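You operate a simulated robot arm through the tools that you are given. There is no shell and no other tool.

You are at the controls of a simulated robot arm. One attempt, no reset.

Task
Take the grey seal off, grease a patch of the flange and lay the black seal on.
Fine: grey seal in the white tray; yellow brush from the yellow tub on the bare flange, put back after; black seal flat over the greased patch. Set down upright: yellow brush. A coat counts when it lies all over at full strength: go over it till it gets no stronger.

The check looks at the end state, three seconds after you hand in, the way a careful person would. Anything else that was tipped, shoved, dropped, spilled or broken makes it a failure. Lids that push on must go on centred and level and be pressed home; caps that screw on are set level and turned clockwise until they are tight.

Robot
A 7-joint arm with a two-finger gripper, fixed in place. Base frame: the origin is on the floor under the middle of its stand, x ahead of it, y to its left, z up; the work surface is at about z = 0.8. Units: m, degrees, N and s.
With the tool pointing down near the work surface it reaches from about 0.3 to 0.74 m from the base axis. Its first joint turns from -166.0 to 166.0 degrees. Payload 2.94 kg.
The TCP is the grasp point between the finger pads, 0.03 m short of the fingertips. In the tool frame z runs along the fingers and y along their closing line. The gripper opens to 0.138 m; its body begins 0.109 m behind the TCP.
Orientation is told as [roll, pitch, yaw] about the base's x, y, z axes, in that order, counted from this pose: with the fingers straight down and closing along the base's y, the tool's x points along the base's -x, its y along +y and its z along -z.

Tools
- The arm moves only by the tool step_arm. Its arguments are lists of equal length, an entry for each row: "dr": the turn, a rotation vector about the base's x, y, z in units of 8 degrees (1.0 is 8 degrees), a list of three; "dp": the shift along the base's x, y, z in units of 30 mm (1.0 is 30 mm), a list of three; "jaw": the opening, from 0 (shut) to 1 (fully open). In form: {"dr": [[rx, ry, rz], ...], "dp": [[x, y, z], ...], "jaw": [jaw, ...]}. A call has 1 to 20 rows; each row shifts and turns the commanded pose from where the row before left it. A call with a number of a shift or a turn outside -1 to 1 is refused whole. Each row takes 0.2 s and may step no farther than 0.05 m and 8.6 degrees from the row before; otherwise, or with a gripper value out of range, the whole call is refused. A pose out of reach is approached as far as the arm can. The call stops where the force on the tool passes 40 N (or 10 N more than at its start, if that is more) or the arm is blocked; 0.2 s more then pass. Each finger travels about 0.072 m/s and halts on what it meets, pressing with about 31 N; the grip force reading is that of the motor and also rises with nothing between the fingers. The clock runs only during rows and for 0.2 s after the last one: add rows that do not move to give the fingers time. The reply holds the time, the measured pose of the TCP, the force on the tool along the base axes, the opening and the grip force, in the units named above and with some noise, with the torque about the TCP (base axes, N m) and any sound that the robot's microphone picked up.
- Cameras (640 x 400 px; columns grow to the right, rows downward): "scene" is fixed at [0.2174, -0.5105, 1.5314]; the picture's right is [0.89, -0.46, 0.00], its down [-0.27, -0.51, -0.82] and it looks along [0.38, 0.72, -0.58] (base axes); focal length 320 px, centre (320, 200). "wrist" rides on the gripper at [0.071, 0.019, -0.146] in the tool frame; the picture's right is [-0.26, 0.97, 0.00], its down [-0.85, -0.23, -0.48] and it looks along [-0.46, -0.12, 0.88] (tool axes); focal length 280 px, centre (320, 200). There is no depth. A picture from a camera that has moved, and an enlarged one, comes with that camera's place and axes in the base frame and with its lens. The place of the scene camera against the robot may be out by one fixed shift of up to 0.018 m in any direction.
- get_image(camera): a new picture of that camera. It takes no simulated time.
- raise_lower(by): slides the trunk up (or, below 0, down) by that many m; the arm rides with it, the base frame stays. It gives what a move gives, with no picture.
- enlarge(camera, box): a new picture of the part [left, top, right, bottom] of that camera's present view, enlarged. It takes no simulated time.
- finish_job(): hands the job in; it is judged then, once.

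Places have to be worked out from the pictures, the camera data and where the tool is seen. Open the gripper and draw the arm clear of the work before you hand the job in, unless the task says otherwise.

The tools are called after "Call:" as a command line: name --argument value ..., lists and objects as JSON in quotes. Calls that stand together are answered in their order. step_arm: Moves the arm, as the interface text tells. Its arguments: {"type":"object","properties":{"dr":{"type":"array"},"dp":{"type":"array"},"jaw":{"type":"array"}},"required":["dr","dp","jaw"]} The other tools are called the same way: raise_lower (by) moves the trunk up or down; get_image (camera) takes a picture; enlarge (camera, box) takes an enlarged picture of a part of a camera's view; finish_job () hands the job in.

At the start:

```text
time_s: 0.0
ee_pos: [0.3902, 0.3018, 1.1713]
ee_rot: [0.0, 0.1, -0.1]
force: [0.7, 0.3, 0.8]
torque: [0.02, 0.02, -0.01]
opening: 0.138
grip_force: 0.0
trunk travel left (down, up): [-0.375, 0.079]
```

scene: 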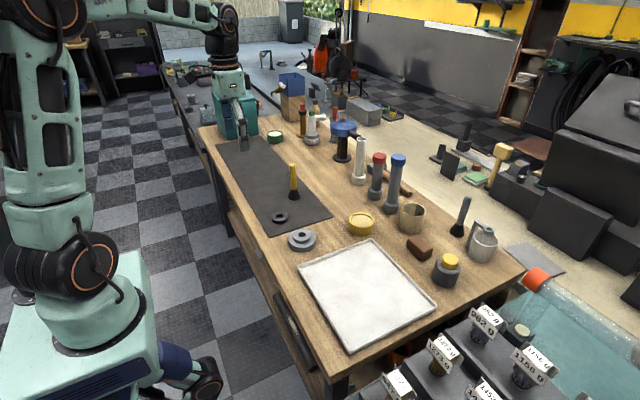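
wrist: 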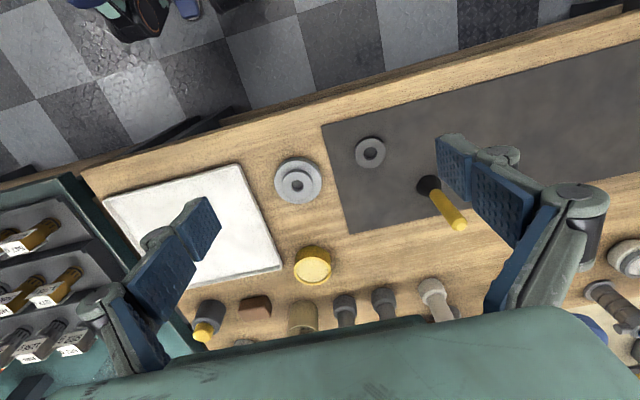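

I'll begin by looking closer at the bench parts: the flange with the seal, the black seal, the brush, the tub and the tray.

Call:
enlarge --camera "scene" --box '[240, 150, 400, 260]'

Call:
enlarge --camera "wrist" --box '[230, 110, 480, 300]'

Call:
enlarge --camera "scene" --box '[340, 140, 520, 300]'

```text
3.64 times, centred on (320, 205) of scene
camera zoom: at [0.2174, -0.5105, 1.5314], right [0.89, -0.46, 0.0], down [-0.27, -0.51, -0.82], along [0.38, 0.72, -0.58], focal length 1163 px, centre (320, 182)
```

zoom: 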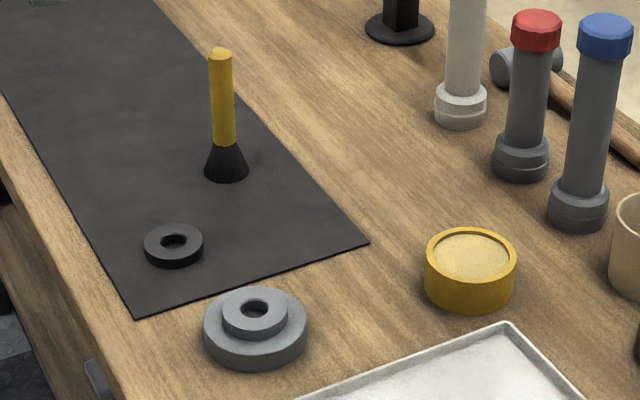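

```text
2.11 times, centred on (355, 205) of wrist
camera zoom: at [0.3178, 0.3224, 1.3169], right [0.26, 0.97, 0.0], down [0.85, -0.23, 0.48], along [0.46, -0.12, -0.88], focal length 590 px, centre (246, 190)
```

zoom: 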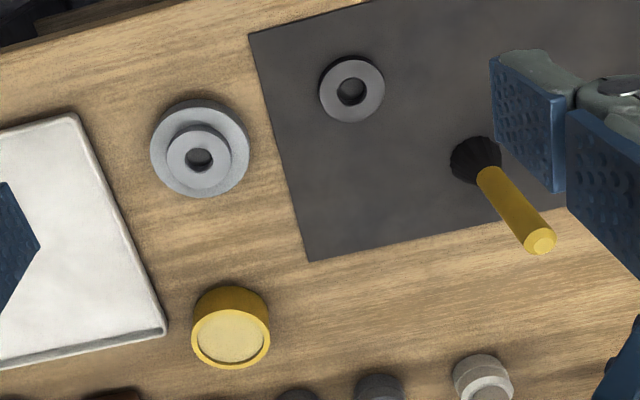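

```text
2.50 times, centred on (430, 220) of scene
camera zoom: at [0.2174, -0.5105, 1.5314], right [0.89, -0.46, 0.0], down [-0.27, -0.51, -0.82], along [0.38, 0.72, -0.58], focal length 800 px, centre (45, 150)
```

zoom: 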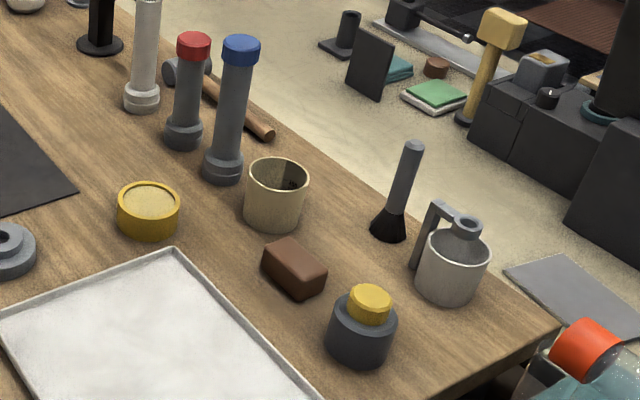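

The flange sits around (0.527, 0.22), the black seal around (0.51, 0.37) and the yellow brush around (0.60, 0.47). I'll lower the wrist camera for a closer, better-measured view of the flange.

Call:
step_arm --dr '[[0, 0, 0], [0, 0, 0], [0, 0, 0], [0, 0, 0], [0, 0, 0], [0, 0, 0], [0, 0, 0]]' --dp '[[0.272, -0.333, -0.95], [0.272, -0.333, -0.95], [0.272, -0.333, -0.95], [0.272, -0.333, -0.95], [0.272, -0.333, -0.95], [0.272, -0.333, -0.95], [0, 0, 0]]' --jaw '[1, 1, 1, 1, 1, 1, 1]'

Call:
get_image --camera "wrist"

Call:
get_image --camera "scene"

```text
time_s: 1.6
ee_pos: [0.4382, 0.2437, 1.0002]
ee_rot: [0.1, -0.1, 0.0]
force: [-0.1, 0.1, -0.3]
torque: [0.0, 0.03, -0.01]
opening: 0.138
grip_force: 0.1
trunk travel left (down, up): [-0.375, 0.079]
```

```text
taken
camera wrist: at [0.3662, 0.2636, 1.1449], right [0.26, 0.97, 0.0], down [0.85, -0.23, 0.48], along [0.46, -0.12, -0.88], focal length 280 px, centre (320, 200)
```

wrist: 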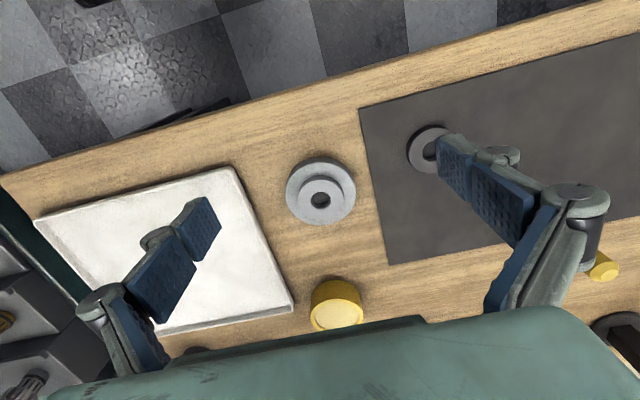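

```text
taken
```

scene: 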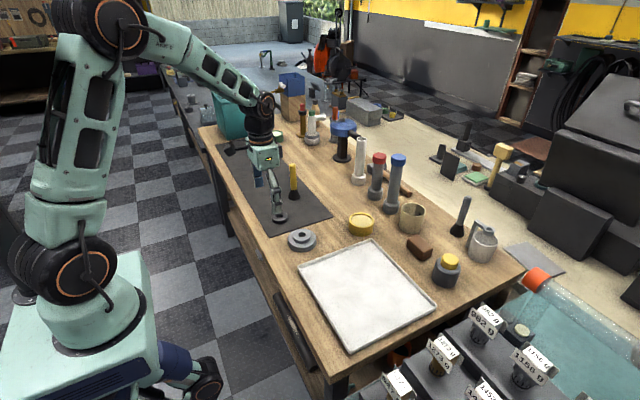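

Call:
enlarge --camera "wrist" --box '[270, 140, 390, 215]'

Call:
enlarge --camera "wrist" --box '[280, 260, 400, 335]'

Call:
enlarge --camera "scene" --box '[270, 220, 340, 260]'

```text
5.33 times, centred on (330, 178) of wrist
camera zoom: at [0.3662, 0.2636, 1.1449], right [0.26, 0.97, 0.0], down [0.85, -0.23, 0.48], along [0.46, -0.12, -0.88], focal length 1495 px, centre (267, 320)
```

zoom: 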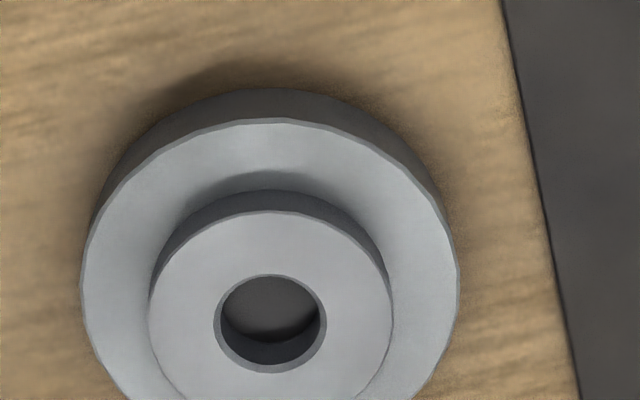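

```text
5.33 times, centred on (340, 298) of wrist
camera zoom: at [0.3662, 0.2636, 1.1449], right [0.26, 0.97, 0.0], down [0.85, -0.23, 0.48], along [0.46, -0.12, -0.88], focal length 1495 px, centre (213, -320)
```

zoom: 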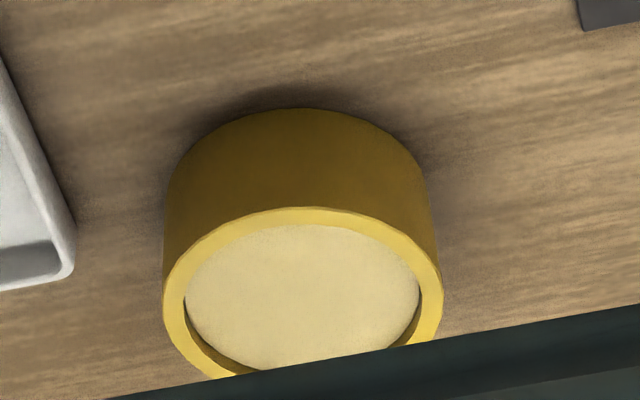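

```text
9.14 times, centred on (305, 240) of scene
camera zoom: at [0.2174, -0.5105, 1.5314], right [0.89, -0.46, 0.0], down [-0.27, -0.51, -0.82], along [0.38, 0.72, -0.58], focal length 2924 px, centre (457, -166)
```

zoom: 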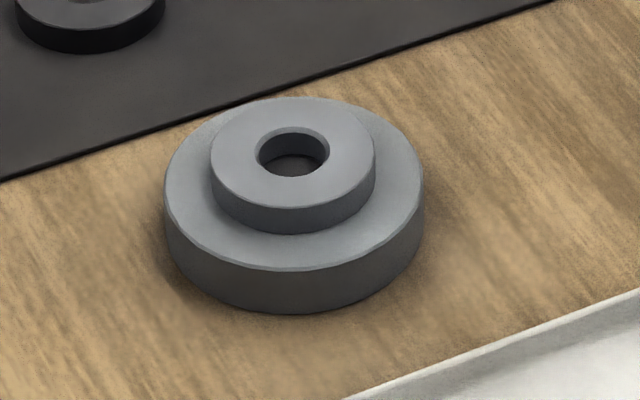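

The refined estimates put the flange and grey seal centre at (0.531, 0.220), with the flange top at about 0.82 and the seal top at about 0.832. The tray spans x 0.47–0.73 and y −0.18–0.12. I'll move above the seal, narrow the jaws and check.

Call:
step_arm --dr '[[0, 0, 0], [0, 0, 0], [0, 0, 0], [0, 0, 0], [0, 0, 0], [0, 0, 0]]' --dp '[[0.773, -0.195, -0.833], [0.773, -0.195, -0.833], [0.773, -0.195, -0.833], [0.773, -0.195, -0.833], [0, 0, 0], [0, 0, 0]]' --jaw '[0.62, 0.62, 0.62, 0.62, 0.62, 0.62]'

Call:
get_image --camera "wrist"

Call:
enlarge --camera "scene" --box '[240, 180, 360, 270]'

```text
time_s: 3.0
ee_pos: [0.5313, 0.2197, 0.899]
ee_rot: [0.0, 0.0, 0.0]
force: [0.0, 0.5, -1.2]
torque: [-0.01, -0.04, -0.01]
opening: 0.0857
grip_force: 0.0
trunk travel left (down, up): [-0.375, 0.079]
```

```text
taken
camera wrist: at [0.4603, 0.2394, 1.0441], right [0.26, 0.97, 0.0], down [0.85, -0.23, 0.48], along [0.46, -0.12, -0.88], focal length 280 px, centre (320, 200)
```

wrist: 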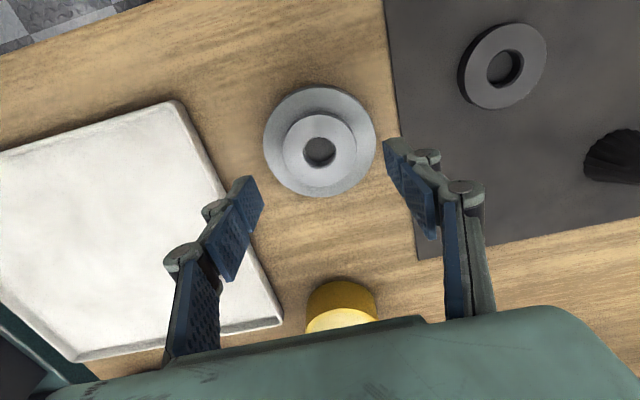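

```text
4.44 times, centred on (300, 225) of scene
camera zoom: at [0.2174, -0.5105, 1.5314], right [0.89, -0.46, 0.0], down [-0.27, -0.51, -0.82], along [0.38, 0.72, -0.58], focal length 1422 px, centre (409, 89)
```

zoom: 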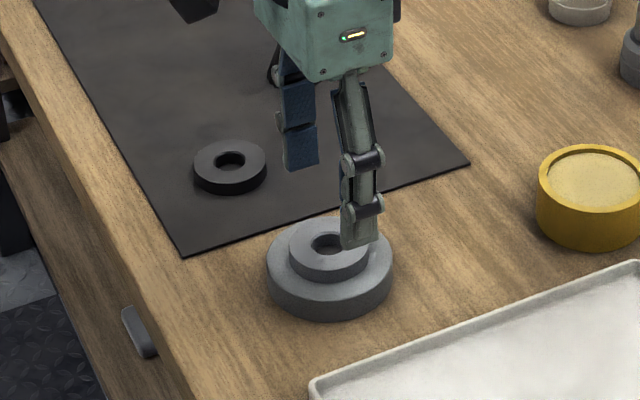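

The seal reads at (0.530, 0.2205), so the tool is centred. I'll descend until the fingertips are just above the flange top.

Call:
step_arm --dr '[[0, 0, 0], [0, 0, 0], [0, 0, 0], [0, 0, 0], [0, 0, 0]]' --dp '[[0, 0.02, -0.5], [0, 0, -0.5], [-0.03, 0, -0.3], [0, 0, -0.17], [0, 0, 0]]' --jaw '[0.62, 0.62, 0.62, 0.62, 0.62]'

Call:
get_image --camera "wrist"

Call:
enlarge --camera "scene" --box '[270, 205, 340, 260]'

```text
time_s: 4.2
ee_pos: [0.531, 0.2211, 0.8552]
ee_rot: [0.0, 0.0, 0.0]
force: [0.2, 0.6, -0.3]
torque: [0.01, -0.03, -0.03]
opening: 0.0852
grip_force: 0.0
trunk travel left (down, up): [-0.375, 0.079]
```

```text
taken
camera wrist: at [0.4592, 0.2403, 1.0009], right [0.26, 0.97, 0.0], down [0.85, -0.23, 0.48], along [0.46, -0.12, -0.88], focal length 280 px, centre (320, 200)
```

wrist: 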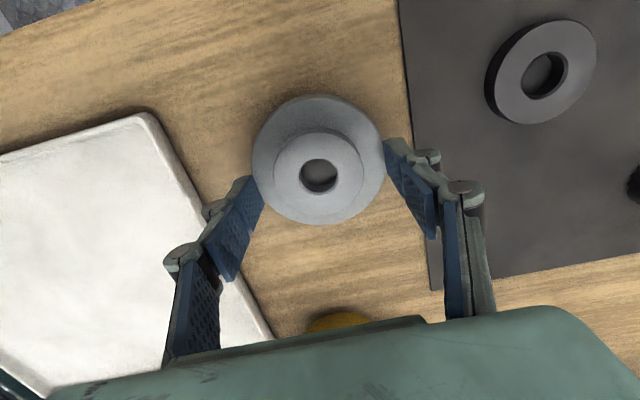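

```text
7.27 times, centred on (305, 232) of scene
camera zoom: at [0.2174, -0.5105, 1.5314], right [0.89, -0.46, 0.0], down [-0.27, -0.51, -0.82], along [0.38, 0.72, -0.58], focal length 2326 px, centre (429, -36)
```

zoom: 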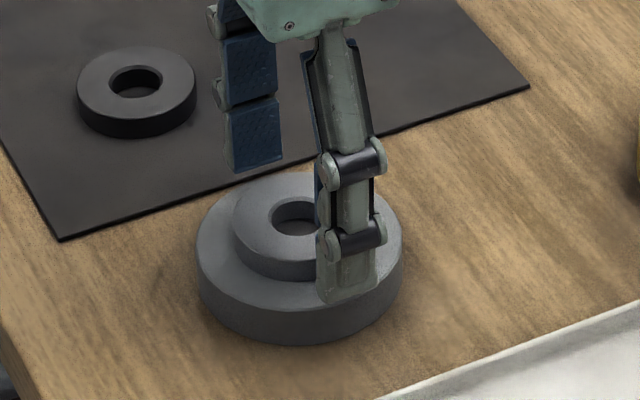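

The fingertips straddle the seal just above the flange rim. I'll lower 2 mm more and close on the seal.

Call:
step_arm --dr '[[0, 0, 0], [0, 0, 0], [0, 0, 0], [0, 0, 0], [0, 0, 0], [0, 0, 0]]' --dp '[[0, -0.02, -0.08], [0, 0, 0], [0, 0, 0], [0, 0, 0], [0, 0, 0], [0, 0, 0]]' --jaw '[0.62, 0.5, 0.4, 0.38, 0.36, 0.34]'

Call:
get_image --camera "wrist"

```text
time_s: 5.6
ee_pos: [0.5311, 0.2199, 0.853]
ee_rot: [0.0, 0.0, -0.1]
force: [-0.3, 0.1, 0.9]
torque: [-0.01, 0.01, 0.02]
opening: 0.0571
grip_force: 31.0
trunk travel left (down, up): [-0.375, 0.079]
```

```text
taken
camera wrist: at [0.4591, 0.2394, 0.9989], right [0.26, 0.97, 0.0], down [0.85, -0.23, 0.48], along [0.46, -0.12, -0.88], focal length 280 px, centre (320, 200)
```

wrist: 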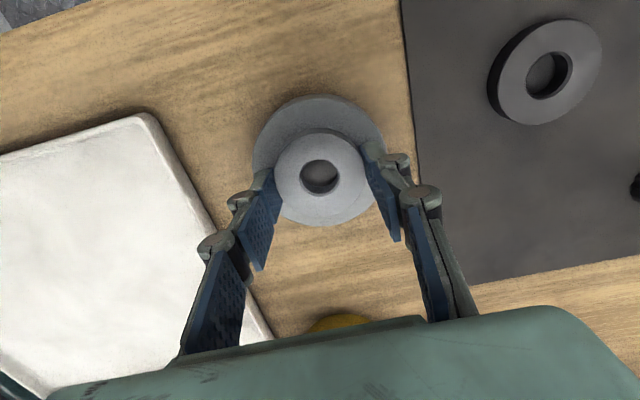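

The jaws hold the seal at 57 mm with 31 N. I'll lift straight up and check that only the seal comes along.

Call:
step_arm --dr '[[0, 0, 0], [0, 0, 0], [0, 0, 0], [0, 0, 0], [0, 0, 0]]' --dp '[[0, 0, 0.3], [0, 0, 0.5], [0, 0, 0.8], [0, 0, 0.9], [0, 0, 0]]' --jaw '[0.34, 0.34, 0.34, 0.34, 0.34]'

Call:
get_image --camera "wrist"

Call:
enlarge --camera "scene" --box '[240, 180, 360, 270]'

```text
time_s: 6.8
ee_pos: [0.5304, 0.2185, 0.9287]
ee_rot: [0.1, 0.0, 0.0]
force: [0.1, 0.2, 0.6]
torque: [0.02, -0.02, -0.01]
opening: 0.0572
grip_force: 30.9
trunk travel left (down, up): [-0.375, 0.079]
```

```text
taken
camera wrist: at [0.4594, 0.2384, 1.0742], right [0.26, 0.97, 0.0], down [0.85, -0.23, 0.48], along [0.46, -0.12, -0.88], focal length 280 px, centre (320, 200)
```

wrist: 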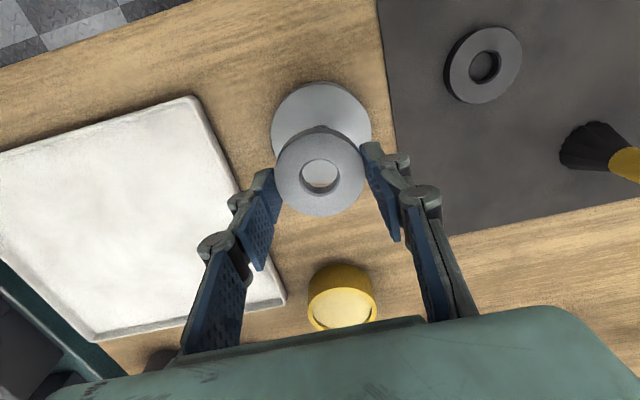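

```text
4.44 times, centred on (300, 225) of scene
camera zoom: at [0.2174, -0.5105, 1.5314], right [0.89, -0.46, 0.0], down [-0.27, -0.51, -0.82], along [0.38, 0.72, -0.58], focal length 1422 px, centre (409, 89)
```

zoom: 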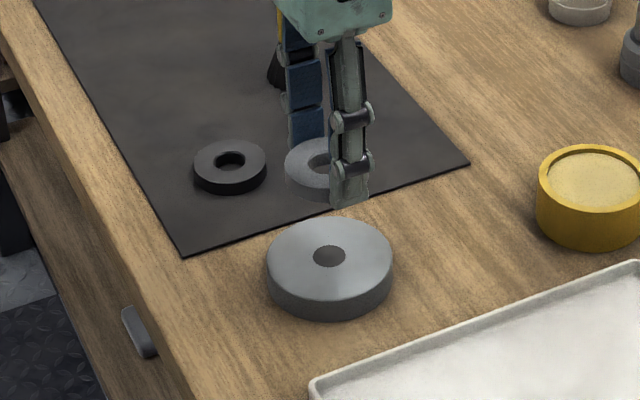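

The seal is lifted cleanly and the flange stayed put. I'll carry it over the tray to about (0.57, 0.0) and start down.

Call:
step_arm --dr '[[0, 0, 0], [0, 0, 0], [0, 0, 0], [0, 0, 0], [0, 0, 0], [0, 0, 0], [0, 0, 0], [0, 0, 0], [0, 0, 0], [0, 0, 0], [0, 0, 0], [0, 0, 0], [0, 0, 0]]' --dp '[[0.167, -0.91, 0], [0.167, -0.91, 0], [0.167, -0.91, 0], [0.167, -0.91, 0], [0.167, -0.91, 0], [0.167, -0.91, 0], [0.167, -0.91, 0], [0.167, -0.91, 0], [0, 0, 0], [0, 0, -0.9], [0, 0, -0.9], [0, 0, -0.7], [0, 0, 0]]' --jaw '[0.34, 0.34, 0.34, 0.34, 0.34, 0.34, 0.34, 0.34, 0.34, 0.34, 0.34, 0.34, 0.34]'

Call:
get_image --camera "wrist"

Call:
enlarge --camera "scene" --box '[290, 190, 450, 310]'

```text
time_s: 9.6
ee_pos: [0.5706, -0.0006, 0.8519]
ee_rot: [0.0, 0.0, 0.0]
force: [0.3, -0.5, -0.1]
torque: [0.0, 0.02, 0.0]
opening: 0.0567
grip_force: 31.0
trunk travel left (down, up): [-0.375, 0.079]
```

```text
taken
camera wrist: at [0.4989, 0.0195, 0.9981], right [0.26, 0.97, 0.0], down [0.85, -0.23, 0.48], along [0.46, -0.12, -0.88], focal length 280 px, centre (320, 200)
```

wrist: 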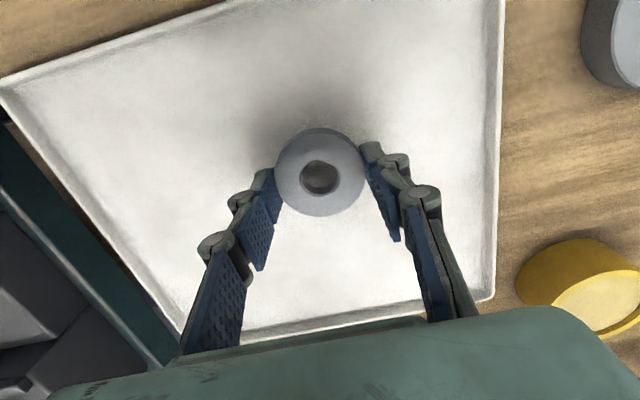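

```text
3.33 times, centred on (370, 250) of scene
camera zoom: at [0.2174, -0.5105, 1.5314], right [0.89, -0.46, 0.0], down [-0.27, -0.51, -0.82], along [0.38, 0.72, -0.58], focal length 1066 px, centre (153, 33)
```

zoom: 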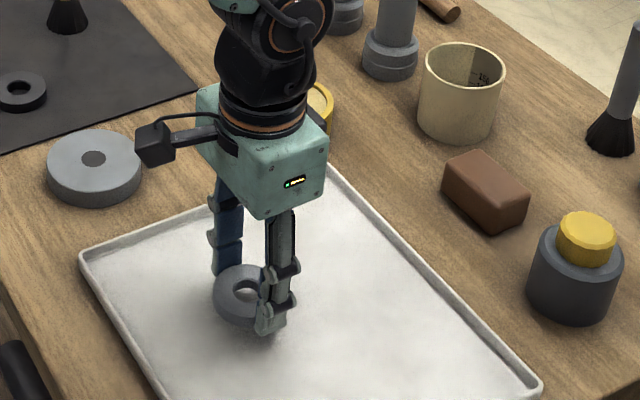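

The seal is over the tray and a little above the floor. I'll lower in small steps and watch the force.

Call:
step_arm --dr '[[0, 0, 0], [0, 0, 0], [0, 0, 0], [0, 0, 0]]' --dp '[[0, 0, -0.1], [0, 0, -0.1], [0, 0, -0.1], [0, 0, -0.07]]' --jaw '[0.34, 0.34, 0.34, 0.34]'

```text
time_s: 10.6
ee_pos: [0.5695, 0.0008, 0.8419]
ee_rot: [0.0, 0.0, 0.0]
force: [0.1, 0.2, -0.3]
torque: [0.0, -0.02, 0.02]
opening: 0.0565
grip_force: 31.0
trunk travel left (down, up): [-0.375, 0.079]
```

No contact yet, so I'll continue down in millimetre steps.

Call:
step_arm --dr '[[0, 0, 0], [0, 0, 0], [0, 0, 0]]' --dp '[[0, 0, -0.05], [0, 0, -0.05], [0, 0, 0]]' --jaw '[0.34, 0.34, 0.34]'

Call:
enlarge --camera "scene" --box '[330, 240, 380, 280]'

```text
time_s: 11.4
ee_pos: [0.5702, 0.0018, 0.8397]
ee_rot: [-0.1, 0.0, 0.1]
force: [0.9, -0.6, -0.6]
torque: [0.03, -0.01, 0.03]
opening: 0.0565
grip_force: 31.1
trunk travel left (down, up): [-0.375, 0.079]
```

```text
10.00 times, centred on (355, 260) of scene
camera zoom: at [0.2174, -0.5105, 1.5314], right [0.89, -0.46, 0.0], down [-0.27, -0.51, -0.82], along [0.38, 0.72, -0.58], focal length 3198 px, centre (-30, -400)
```

zoom: 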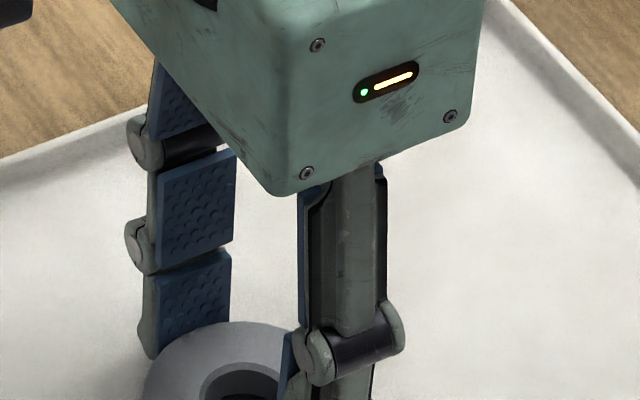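

Call:
step_arm --dr '[[0, 0, 0], [0, 0, 0], [0, 0, 0]]' --dp '[[0, 0, -0.05], [0, 0, -0.05], [0, 0, 0]]' --jaw '[0.34, 0.34, 0.34]'

Call:
enlarge --camera "scene" --box '[330, 260, 380, 300]'

```text
time_s: 12.2
ee_pos: [0.5699, 0.0014, 0.8361]
ee_rot: [0.0, 0.0, 0.0]
force: [0.0, 0.9, 0.4]
torque: [0.0, -0.01, 0.03]
opening: 0.0569
grip_force: 31.3
trunk travel left (down, up): [-0.375, 0.079]
```

```text
10.00 times, centred on (355, 280) of scene
camera zoom: at [0.2174, -0.5105, 1.5314], right [0.89, -0.46, 0.0], down [-0.27, -0.51, -0.82], along [0.38, 0.72, -0.58], focal length 3198 px, centre (-30, -600)
```

zoom: 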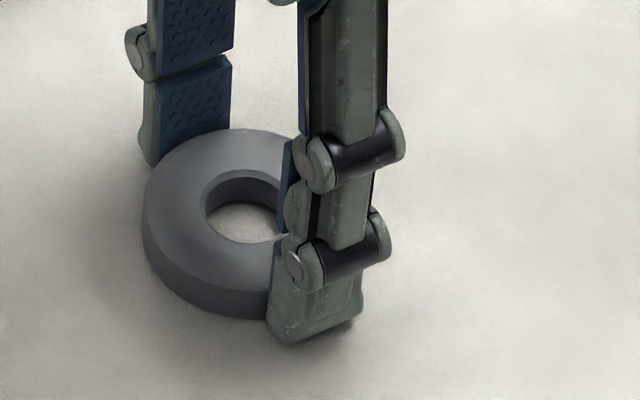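

The seal looks nearly down. I'll keep lowering in 1 mm steps until the force shows contact.

Call:
step_arm --dr '[[0, 0, 0], [0, 0, 0], [0, 0, 0]]' --dp '[[0, 0, -0.033], [0, 0, -0.033], [0, 0, 0]]' --jaw '[0.34, 0.34, 0.34]'

```text
time_s: 13.0
ee_pos: [0.5705, 0.0019, 0.8358]
ee_rot: [0.0, -0.2, 0.0]
force: [0.7, 0.5, 8.3]
torque: [-0.05, 0.12, 0.06]
opening: 0.0561
grip_force: 30.9
trunk travel left (down, up): [-0.375, 0.079]
```

Contact shows at 8 N upward, so the seal is on the tray floor. I'll open the jaws gently and rise.

Call:
step_arm --dr '[[0, 0, 0], [0, 0, 0], [0, 0, 0], [0, 0, 0], [0, 0, 0], [0, 0, 0], [0, 0, 0], [0, 0, 0]]' --dp '[[0, 0, 0.02], [0, 0, 0], [0, 0, 0], [0, 0, 0.3], [0, 0, 0.9], [0, 0, 0.9], [0, 0, 0.9], [0, 0, 0]]' --jaw '[0.45, 0.55, 0.62, 0.62, 0.62, 0.62, 0.62, 0.62]'

Call:
get_image --camera "wrist"

Call:
enlarge --camera "scene" --box '[290, 190, 450, 310]'

```text
time_s: 14.8
ee_pos: [0.5685, -0.0001, 0.9261]
ee_rot: [0.0, 0.0, 0.0]
force: [-0.8, -0.8, 0.4]
torque: [0.0, -0.02, 0.0]
opening: 0.0857
grip_force: 0.1
trunk travel left (down, up): [-0.375, 0.079]
```

```text
taken
camera wrist: at [0.4971, 0.0198, 1.0719], right [0.26, 0.97, 0.0], down [0.85, -0.23, 0.48], along [0.46, -0.12, -0.88], focal length 280 px, centre (320, 200)
```

wrist: 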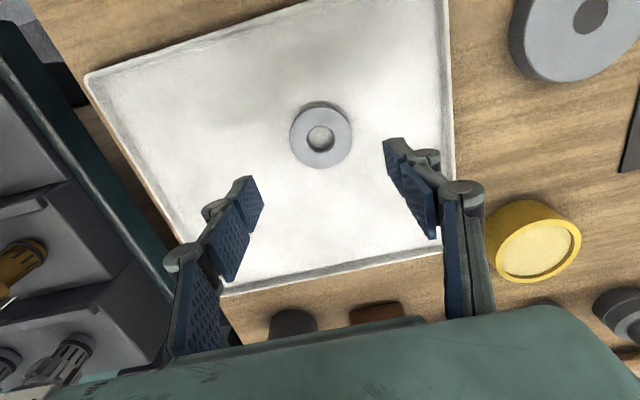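

```text
3.33 times, centred on (370, 250) of scene
camera zoom: at [0.2174, -0.5105, 1.5314], right [0.89, -0.46, 0.0], down [-0.27, -0.51, -0.82], along [0.38, 0.72, -0.58], focal length 1066 px, centre (153, 33)
```

zoom: 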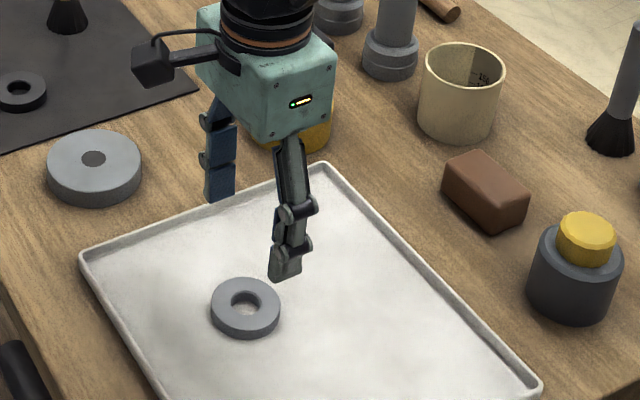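

The grey seal lies flat in the tray. Next I'll go up and over toward the yellow brush to measure it precisely.

Call:
step_arm --dr '[[0, 0, 0], [0, 0, 0], [0, 0, 0], [0, 0, 0], [0, 0, 0], [0, 0, 0], [0, 0, 0], [0, 0, 0], [0, 0, 0], [0, 0, 0], [0, 0, 0], [0, 0, 0], [0, 0, 0], [0, 0, 0], [0, 0, 0], [0, 0, 0], [0, 0, 0], [0, 0, 0], [0, 0, 0], [0, 0, 0]]' --dp '[[0, 0, 0.96], [0, 0, 0.96], [0, 0, 0.96], [0, 0, 0.96], [0, 0, 0.96], [-0.163, 0.978, 0], [-0.163, 0.978, 0], [-0.163, 0.978, 0], [-0.163, 0.978, 0], [-0.163, 0.978, 0], [-0.163, 0.978, 0], [-0.163, 0.978, 0], [-0.163, 0.978, 0], [-0.163, 0.978, 0], [-0.163, 0.978, 0], [-0.163, 0.978, 0], [-0.163, 0.978, 0], [-0.163, 0.978, 0], [-0.163, 0.978, 0], [-0.163, 0.978, 0]]' --jaw '[0.62, 0.62, 0.62, 0.62, 0.62, 0.62, 0.62, 0.62, 0.62, 0.62, 0.62, 0.62, 0.62, 0.62, 0.62, 0.62, 0.62, 0.62, 0.62, 0.62]'

Call:
get_image --camera "wrist"

Call:
get_image --camera "scene"

Call:
enlarge --camera "scene" --box '[275, 220, 331, 255]'

```text
time_s: 19.0
ee_pos: [0.4986, 0.443, 1.069]
ee_rot: [0.0, 0.0, 0.1]
force: [-0.1, -0.1, -0.6]
torque: [0.01, 0.0, 0.0]
opening: 0.0854
grip_force: 0.0
trunk travel left (down, up): [-0.375, 0.079]
```

```text
taken
camera wrist: at [0.4266, 0.462, 1.2143], right [0.26, 0.96, 0.0], down [0.85, -0.23, 0.48], along [0.46, -0.13, -0.88], focal length 280 px, centre (320, 200)
```

wrist: 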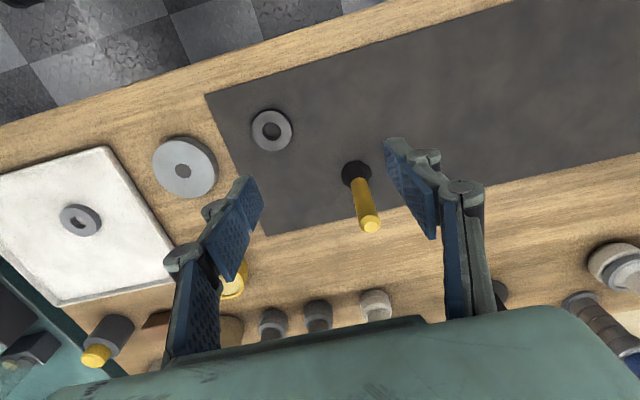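

```text
taken
```

scene: 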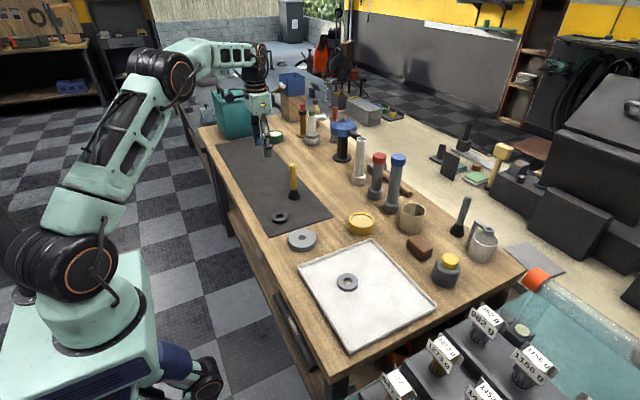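

```text
11.43 times, centred on (303, 238) of scene
camera zoom: at [0.2174, -0.5105, 1.5314], right [0.89, -0.46, 0.0], down [-0.27, -0.51, -0.82], along [0.38, 0.72, -0.58], focal length 3655 px, centre (514, -229)
```

zoom: 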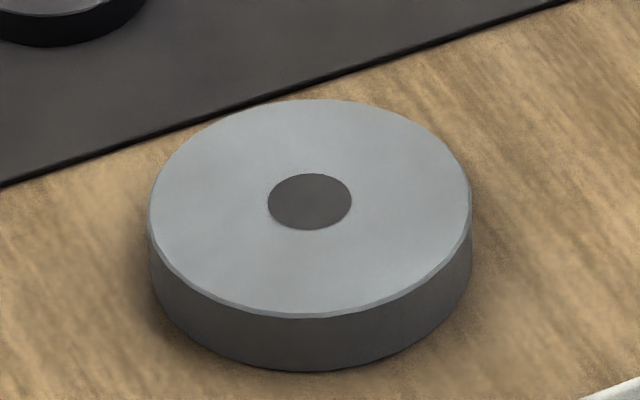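

I'll zoom on the brush in both views to pin down its axis, height and handle diameter.

Call:
enlarge --camera "wrist" --box '[320, 150, 400, 240]'

Call:
enlarge --camera "scene" --box '[262, 155, 326, 205]'

Call:
enlarge --camera "wrist" --box '[240, 100, 310, 165]'

```text
4.44 times, centred on (360, 195) of wrist
camera zoom: at [0.4266, 0.462, 1.2143], right [0.26, 0.96, 0.0], down [0.85, -0.23, 0.48], along [0.46, -0.13, -0.88], focal length 1246 px, centre (142, 222)
```

zoom: 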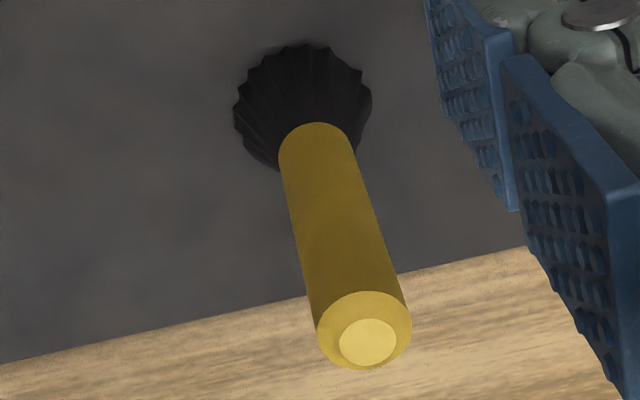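

```text
8.00 times, centred on (294, 180) of scene
camera zoom: at [0.2174, -0.5105, 1.5314], right [0.89, -0.46, 0.0], down [-0.27, -0.51, -0.82], along [0.38, 0.72, -0.58], focal length 2559 px, centre (528, 360)
```

zoom: 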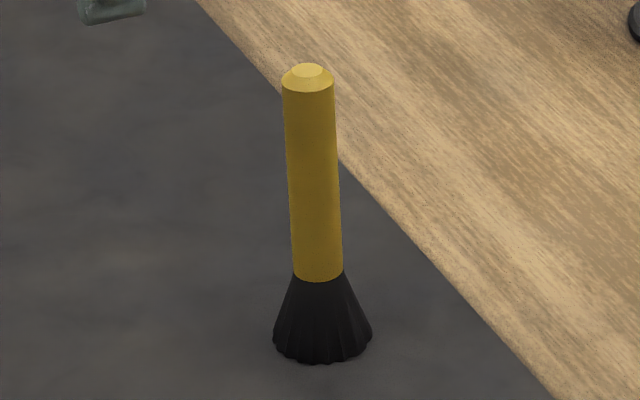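

```text
6.15 times, centred on (275, 132) of wrist
camera zoom: at [0.4266, 0.462, 1.2143], right [0.26, 0.96, 0.0], down [0.85, -0.23, 0.48], along [0.46, -0.13, -0.88], focal length 1726 px, centre (597, 615)
```

zoom: 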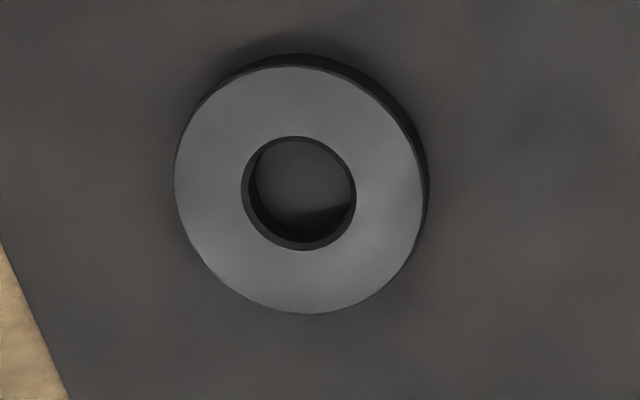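

The brush stands upright at about (0.612, 0.471), topping out at about 0.952, with a 24 mm handle and a 50 mm bristle foot. I'll try the reach there at a safe height with the tool pointing down.

Call:
step_arm --dr '[[0, 0, 0], [0, 0, 0], [0, 0, 0], [0, 0, 0], [0, 0, 0], [0, 0, 0], [0, 0, 0]]' --dp '[[0.756, 0.187, 0], [0.756, 0.187, 0], [0.756, 0.187, 0], [0.756, 0.187, 0], [0.756, 0.187, 0], [0, 0, 0], [0, 0, 0]]' --jaw '[0.62, 0.62, 0.62, 0.62, 0.62, 0.62, 0.62]'

Call:
get_image --camera "wrist"

Call:
get_image --camera "scene"

```text
time_s: 20.6
ee_pos: [0.5681, 0.4307, 1.0666]
ee_rot: [0.0, 0.0, 0.0]
force: [0.8, 0.0, 0.9]
torque: [-0.05, 0.0, -0.02]
opening: 0.0858
grip_force: 0.1
out of reach, approached as far as the arm can: row 3, 4, 5
trunk travel left (down, up): [-0.375, 0.079]
```

```text
taken
camera wrist: at [0.4972, 0.4497, 1.2115], right [0.26, 0.97, 0.0], down [0.85, -0.23, 0.48], along [0.46, -0.12, -0.88], focal length 280 px, centre (320, 200)
```

wrist: 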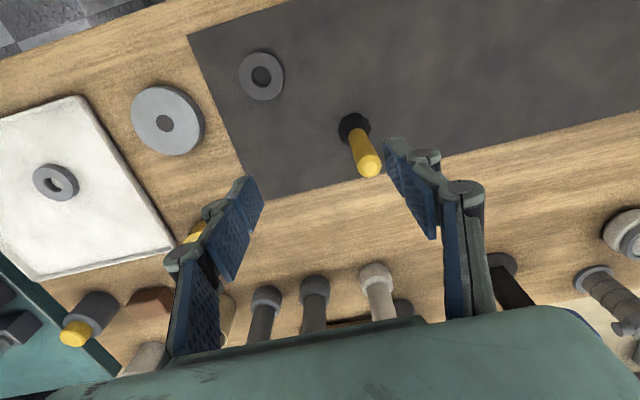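

```text
taken
```

scene: 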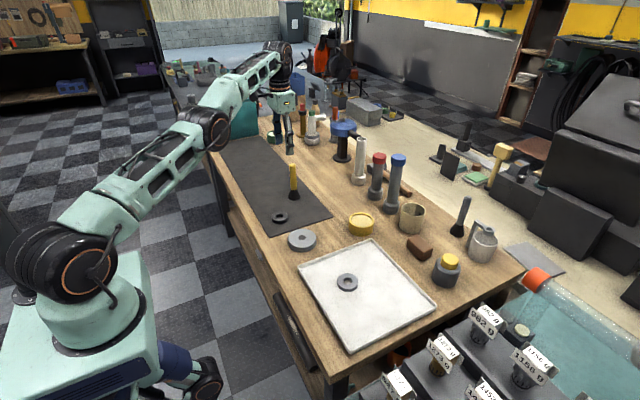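

The straight-down reach tops out at about 0.71 m radius here, and the brush is at about 0.77 m. I'll back off, turn the jaws tangential (yaw about 37.6°) and tilt the fingers 16° outward to gain reach.

Call:
step_arm --dr '[[0, 0, 0], [0, 0, 0], [0, 0, 0], [0, 0, 0.94], [0, 0, 0.94], [0, 0, 0.94], [0, 0, 0.94], [0, 0, 0.94], [0.61, -0.792, 0], [0.61, -0.792, 0], [0, 0, 0], [0, 0, 0]]' --dp '[[-0.89, -0.667, 0], [-0.89, -0.667, 0], [-0.89, -0.667, 0], [0, 0, 0], [0, 0, 0], [0, 0, 0], [0, 0, 0], [0, 0, 0], [0, 0, 0], [0, 0, 0], [0, 0, 0], [0, 0, 0]]' --jaw '[0.62, 0.62, 0.62, 0.62, 0.62, 0.62, 0.62, 0.62, 0.62, 0.62, 0.62, 0.62]'

Call:
get_image --camera "wrist"

Call:
get_image --camera "scene"

```text
time_s: 23.2
ee_pos: [0.6174, 0.4727, 1.1061]
ee_rot: [0.0, -15.9, 37.6]
force: [0.0, 0.2, 0.5]
torque: [-0.02, -0.01, 0.03]
opening: 0.0855
grip_force: 0.0
out of reach, approached as far as the arm can: row 1, 2, 3, 9, 10
trunk travel left (down, up): [-0.375, 0.079]
```

```text
taken
camera wrist: at [0.5193, 0.4215, 1.226], right [-0.39, 0.92, 0.07], down [0.68, 0.24, 0.69], along [0.62, 0.32, -0.72], focal length 280 px, centre (320, 200)
```

wrist: 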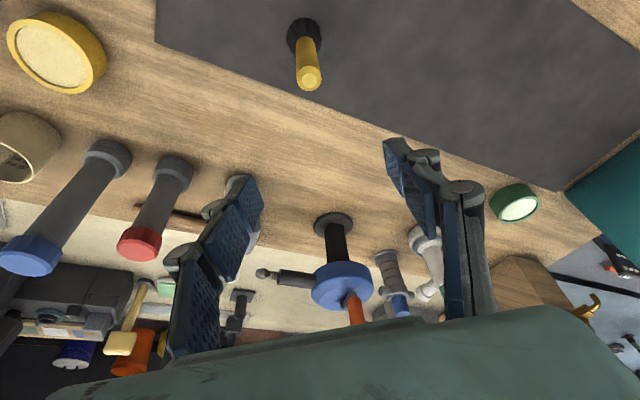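

```text
taken
```

scene: 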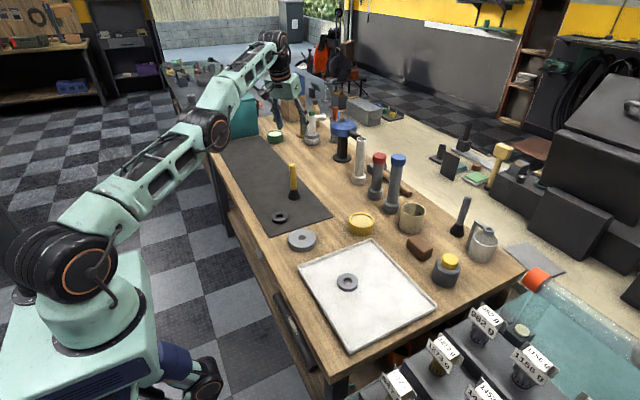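

The pose landed almost over the brush at (0.617, 0.473, 1.106), with the tilt and yaw as wanted. I'll take a small downward step to see how the commanded pose behaves near the reach limit.

Call:
step_arm --dr '[[0, 0, 0], [0, 0, 0]]' --dp '[[0, 0, -0.9], [0, 0, 0]]' --jaw '[0.62, 0.62]'

```text
time_s: 23.8
ee_pos: [0.6234, 0.4772, 1.0795]
ee_rot: [0.0, -15.8, 37.5]
force: [0.4, -0.5, 0.8]
torque: [0.01, 0.04, -0.01]
opening: 0.0856
grip_force: 0.0
out of reach, approached as far as the arm can: row 1
trunk travel left (down, up): [-0.375, 0.079]
```

The tool slides along its reach boundary. I'll step inward a bit to get off the limit and see where the command actually lies.

Call:
step_arm --dr '[[0, 0, 0], [0, 0, 0], [0, 0, 0]]' --dp '[[-0.6, -0.46, 0], [-0.6, -0.46, 0], [0, 0, 0]]' --jaw '[0.62, 0.62, 0.62]'

```text
time_s: 24.6
ee_pos: [0.6193, 0.4751, 1.0914]
ee_rot: [0.0, -15.8, 37.6]
force: [-0.8, 0.1, -0.1]
torque: [0.03, 0.01, -0.03]
opening: 0.0858
grip_force: 0.1
out of reach, approached as far as the arm can: row 1, 2
trunk travel left (down, up): [-0.375, 0.079]
```

The arm seems stuck straight at its boundary. Raising the trunk moves the shoulder nearer to working wrist height, which extends reach and should get the arm off the limit, so I'll raise it 0.07 m.

Call:
raise_lower --by 0.07

```text
time_s: 25.7
ee_pos: [0.6192, 0.4751, 1.162]
ee_rot: [0.1, -15.8, 37.6]
force: [0.0, 0.5, -0.7]
torque: [-0.01, 0.01, -0.02]
opening: 0.0858
grip_force: 0.0
trunk travel left (down, up): [-0.445, 0.009]
```

Now I'll step downward and slightly inward to see whether the arm responds freely.

Call:
step_arm --dr '[[0, 0, 0], [0, 0, 0], [0, 0, 0]]' --dp '[[-0.3, -0.23, -0.5], [-0.3, -0.23, -0.5], [0, 0, 0]]' --jaw '[0.62, 0.62, 0.62]'

```text
time_s: 26.5
ee_pos: [0.6232, 0.4794, 1.1398]
ee_rot: [-0.1, -15.8, 37.6]
force: [0.5, -1.0, 0.1]
torque: [0.05, -0.02, 0.01]
opening: 0.0856
grip_force: 0.0
out of reach, approached as far as the arm can: row 1, 2
trunk travel left (down, up): [-0.445, 0.009]
```

It still hugs the limit, so I'll pull inward by a larger amount; any slide that results is upward and safe.

Call:
step_arm --dr '[[0, 0, 0], [0, 0, 0], [0, 0, 0], [0, 0, 0], [0, 0, 0], [0, 0, 0], [0, 0, 0]]' --dp '[[-0.667, -0.51, 0], [-0.667, -0.51, 0], [-0.667, -0.51, 0], [-0.667, -0.51, 0], [-0.667, -0.51, 0], [-0.667, -0.51, 0], [0, 0, 0]]' --jaw '[0.62, 0.62, 0.62, 0.62, 0.62, 0.62, 0.62]'

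Call:
get_image --camera "scene"

```text
time_s: 28.1
ee_pos: [0.614, 0.4777, 1.1693]
ee_rot: [0.0, -15.5, 37.6]
force: [-0.1, -0.4, -0.1]
torque: [0.0, 0.0, 0.02]
opening: 0.0857
grip_force: 0.2
out of reach, approached as far as the arm can: row 1, 2, 3, 4, 5, 6
trunk travel left (down, up): [-0.445, 0.009]
```

```text
taken
```

scene: 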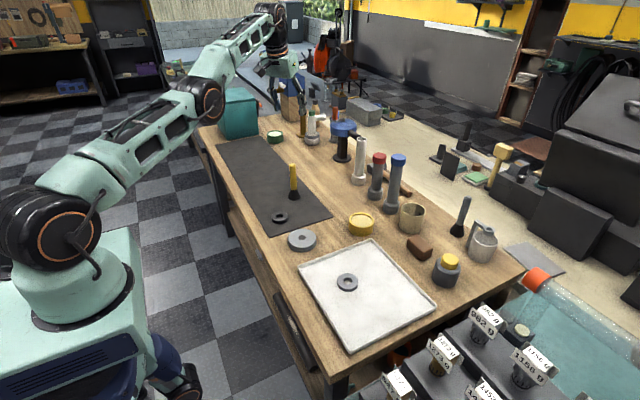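

Inward moves keep sliding upward, so the elbow looks folded onto the wrong side of full stretch. I'll push outward and down (still well above the brush top) so the elbow passes back through the stretch, then pull in.

Call:
step_arm --dr '[[0, 0, 0], [0, 0, 0], [0, 0, 0], [0, 0, 0]]' --dp '[[0.5, 0.38, -0.6], [0.5, 0.38, -0.6], [0, 0, -0.8], [0, 0, 0]]' --jaw '[0.62, 0.62, 0.62, 0.62]'

```text
time_s: 29.1
ee_pos: [0.6259, 0.4839, 1.1051]
ee_rot: [0.1, -15.8, 37.4]
force: [-0.2, 0.4, -0.5]
torque: [-0.02, -0.02, 0.0]
opening: 0.0855
grip_force: 0.0
out of reach, approached as far as the arm can: row 1, 2
trunk travel left (down, up): [-0.445, 0.009]
```

The pure down row was reached. Now I'll test a small inward step.

Call:
step_arm --dr '[[0, 0, 0], [0, 0, 0]]' --dp '[[-0.4, -0.35, -0.2], [0, 0, 0]]' --jaw '[0.62, 0.62]'

```text
time_s: 29.7
ee_pos: [0.614, 0.4733, 1.0984]
ee_rot: [0.1, -15.8, 37.6]
force: [1.0, 0.3, 0.2]
torque: [0.01, 0.03, 0.02]
opening: 0.0856
grip_force: 0.1
trunk travel left (down, up): [-0.445, 0.009]
```

The arm responds exactly again, now at (0.614, 0.473, 1.098) right above the brush. I'll verify alignment with the wrist camera.

Call:
get_image --camera "wrist"

Call:
get_image --camera "scene"

```text
taken
camera wrist: at [0.515, 0.4236, 1.2195], right [-0.39, 0.92, 0.07], down [0.69, 0.24, 0.69], along [0.62, 0.32, -0.72], focal length 280 px, centre (320, 200)
```

wrist: 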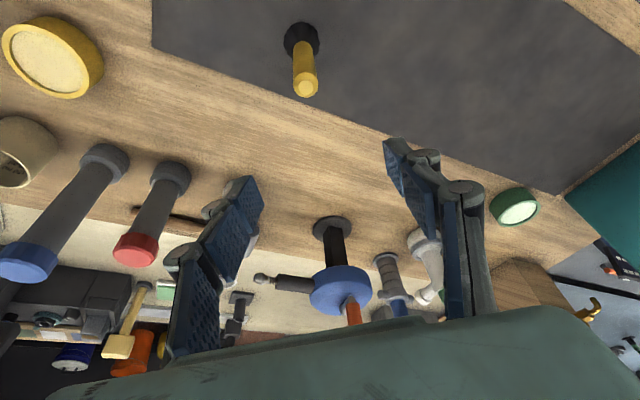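

```text
taken
```

scene: 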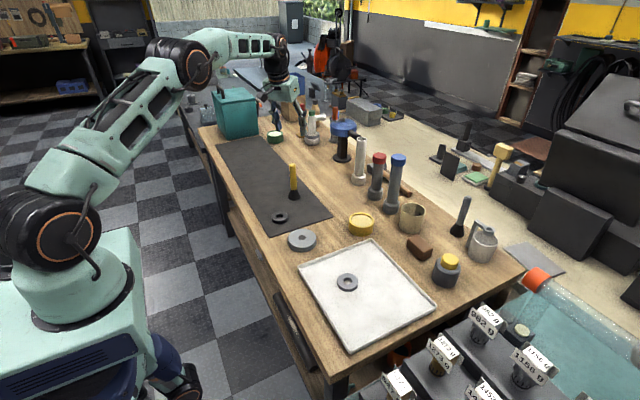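

The handle top reads (0.612, 0.472), so alignment is within 2 mm. I'll descend with the jaws straddling the handle.

Call:
step_arm --dr '[[0, 0, 0], [0, 0, 0], [0, 0, 0], [0, 0, 0], [0, 0, 0], [0, 0, 0], [0, 0, 0], [0, 0, 0]]' --dp '[[-0.05, -0.04, -0.9], [0, 0, -0.95], [0, 0, -0.95], [0, 0, -0.95], [0, 0, -0.95], [0, 0, -0.95], [0, 0, -0.95], [0, 0, 0]]' --jaw '[0.62, 0.62, 0.62, 0.62, 0.62, 0.62, 0.62, 0.62]'

Call:
get_image --camera "wrist"

Call:
enlarge --camera "scene" --box '[250, 130, 340, 210]'

```text
time_s: 31.5
ee_pos: [0.6114, 0.4737, 0.8979]
ee_rot: [-0.1, -15.8, 37.6]
force: [0.4, -0.4, 0.4]
torque: [0.03, -0.02, -0.04]
opening: 0.0855
grip_force: 0.0
trunk travel left (down, up): [-0.445, 0.009]
```

```text
taken
camera wrist: at [0.5127, 0.4234, 1.019], right [-0.39, 0.92, 0.07], down [0.68, 0.24, 0.69], along [0.62, 0.32, -0.72], focal length 280 px, centre (320, 200)
```

wrist: 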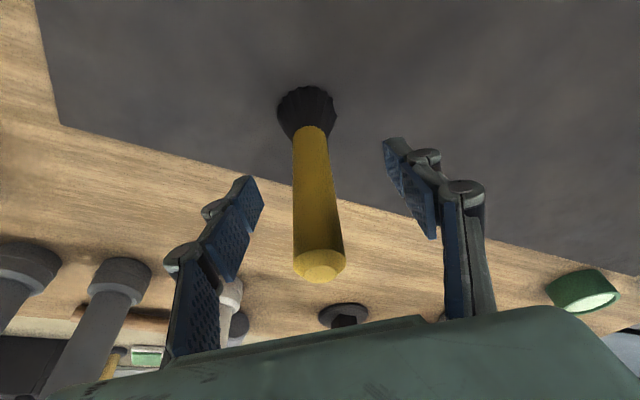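

```text
5.00 times, centred on (295, 170) of scene
camera zoom: at [0.2174, -0.5105, 1.5314], right [0.89, -0.46, 0.0], down [-0.27, -0.51, -0.82], along [0.38, 0.72, -0.58], focal length 1599 px, centre (445, 350)
```

zoom: 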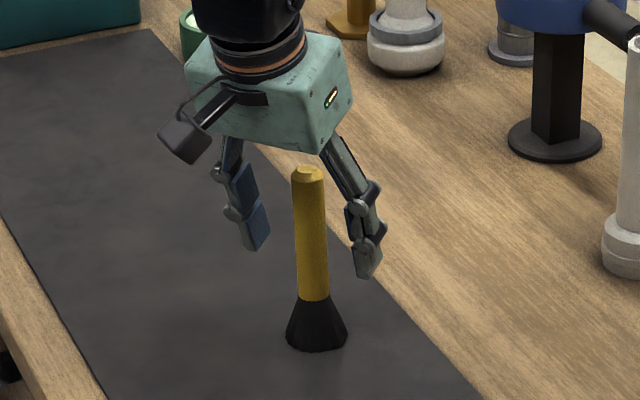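

The handle sits centred between the pads within about 2 mm. I'll trim that and close.

Call:
step_arm --dr '[[0, 0, 0], [0, 0, 0], [0, 0, 0], [0, 0, 0], [0, 0, 0], [0, 0, 0], [0, 0, 0]]' --dp '[[0.04, -0.07, -0.13], [0, 0, 0], [0, 0, 0], [0, 0, 0], [0, 0, 0], [0, 0, 0], [0, 0, 0]]' --jaw '[0.5, 0.35, 0.25, 0.2, 0.15, 0.12, 0.12]'

Call:
get_image --camera "wrist"

Call:
enlarge --camera "scene" --box '[250, 130, 340, 210]'

```text
time_s: 33.1
ee_pos: [0.6115, 0.4722, 0.8958]
ee_rot: [-0.1, -15.8, 37.7]
force: [0.4, -0.3, -0.6]
torque: [-0.01, -0.1, 0.0]
opening: 0.0234
grip_force: 31.2
trunk travel left (down, up): [-0.445, 0.009]
```

```text
taken
camera wrist: at [0.5143, 0.4211, 1.0161], right [-0.39, 0.92, 0.07], down [0.68, 0.24, 0.69], along [0.62, 0.32, -0.72], focal length 280 px, centre (320, 200)
```

wrist: 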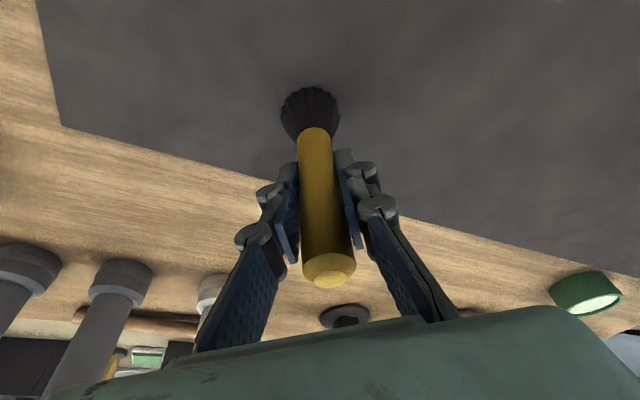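

```text
5.00 times, centred on (295, 170) of scene
camera zoom: at [0.2174, -0.5105, 1.5314], right [0.89, -0.46, 0.0], down [-0.27, -0.51, -0.82], along [0.38, 0.72, -0.58], focal length 1599 px, centre (445, 350)
```

zoom: 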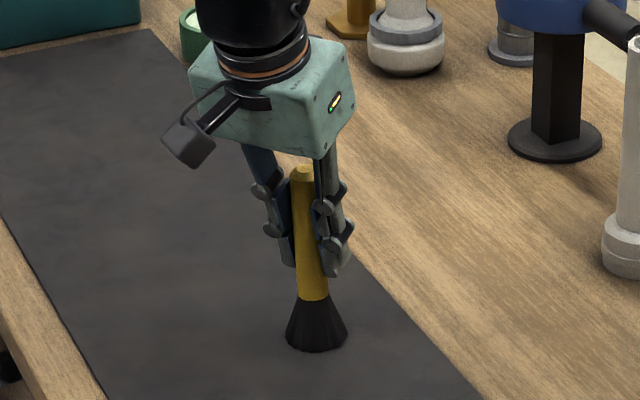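

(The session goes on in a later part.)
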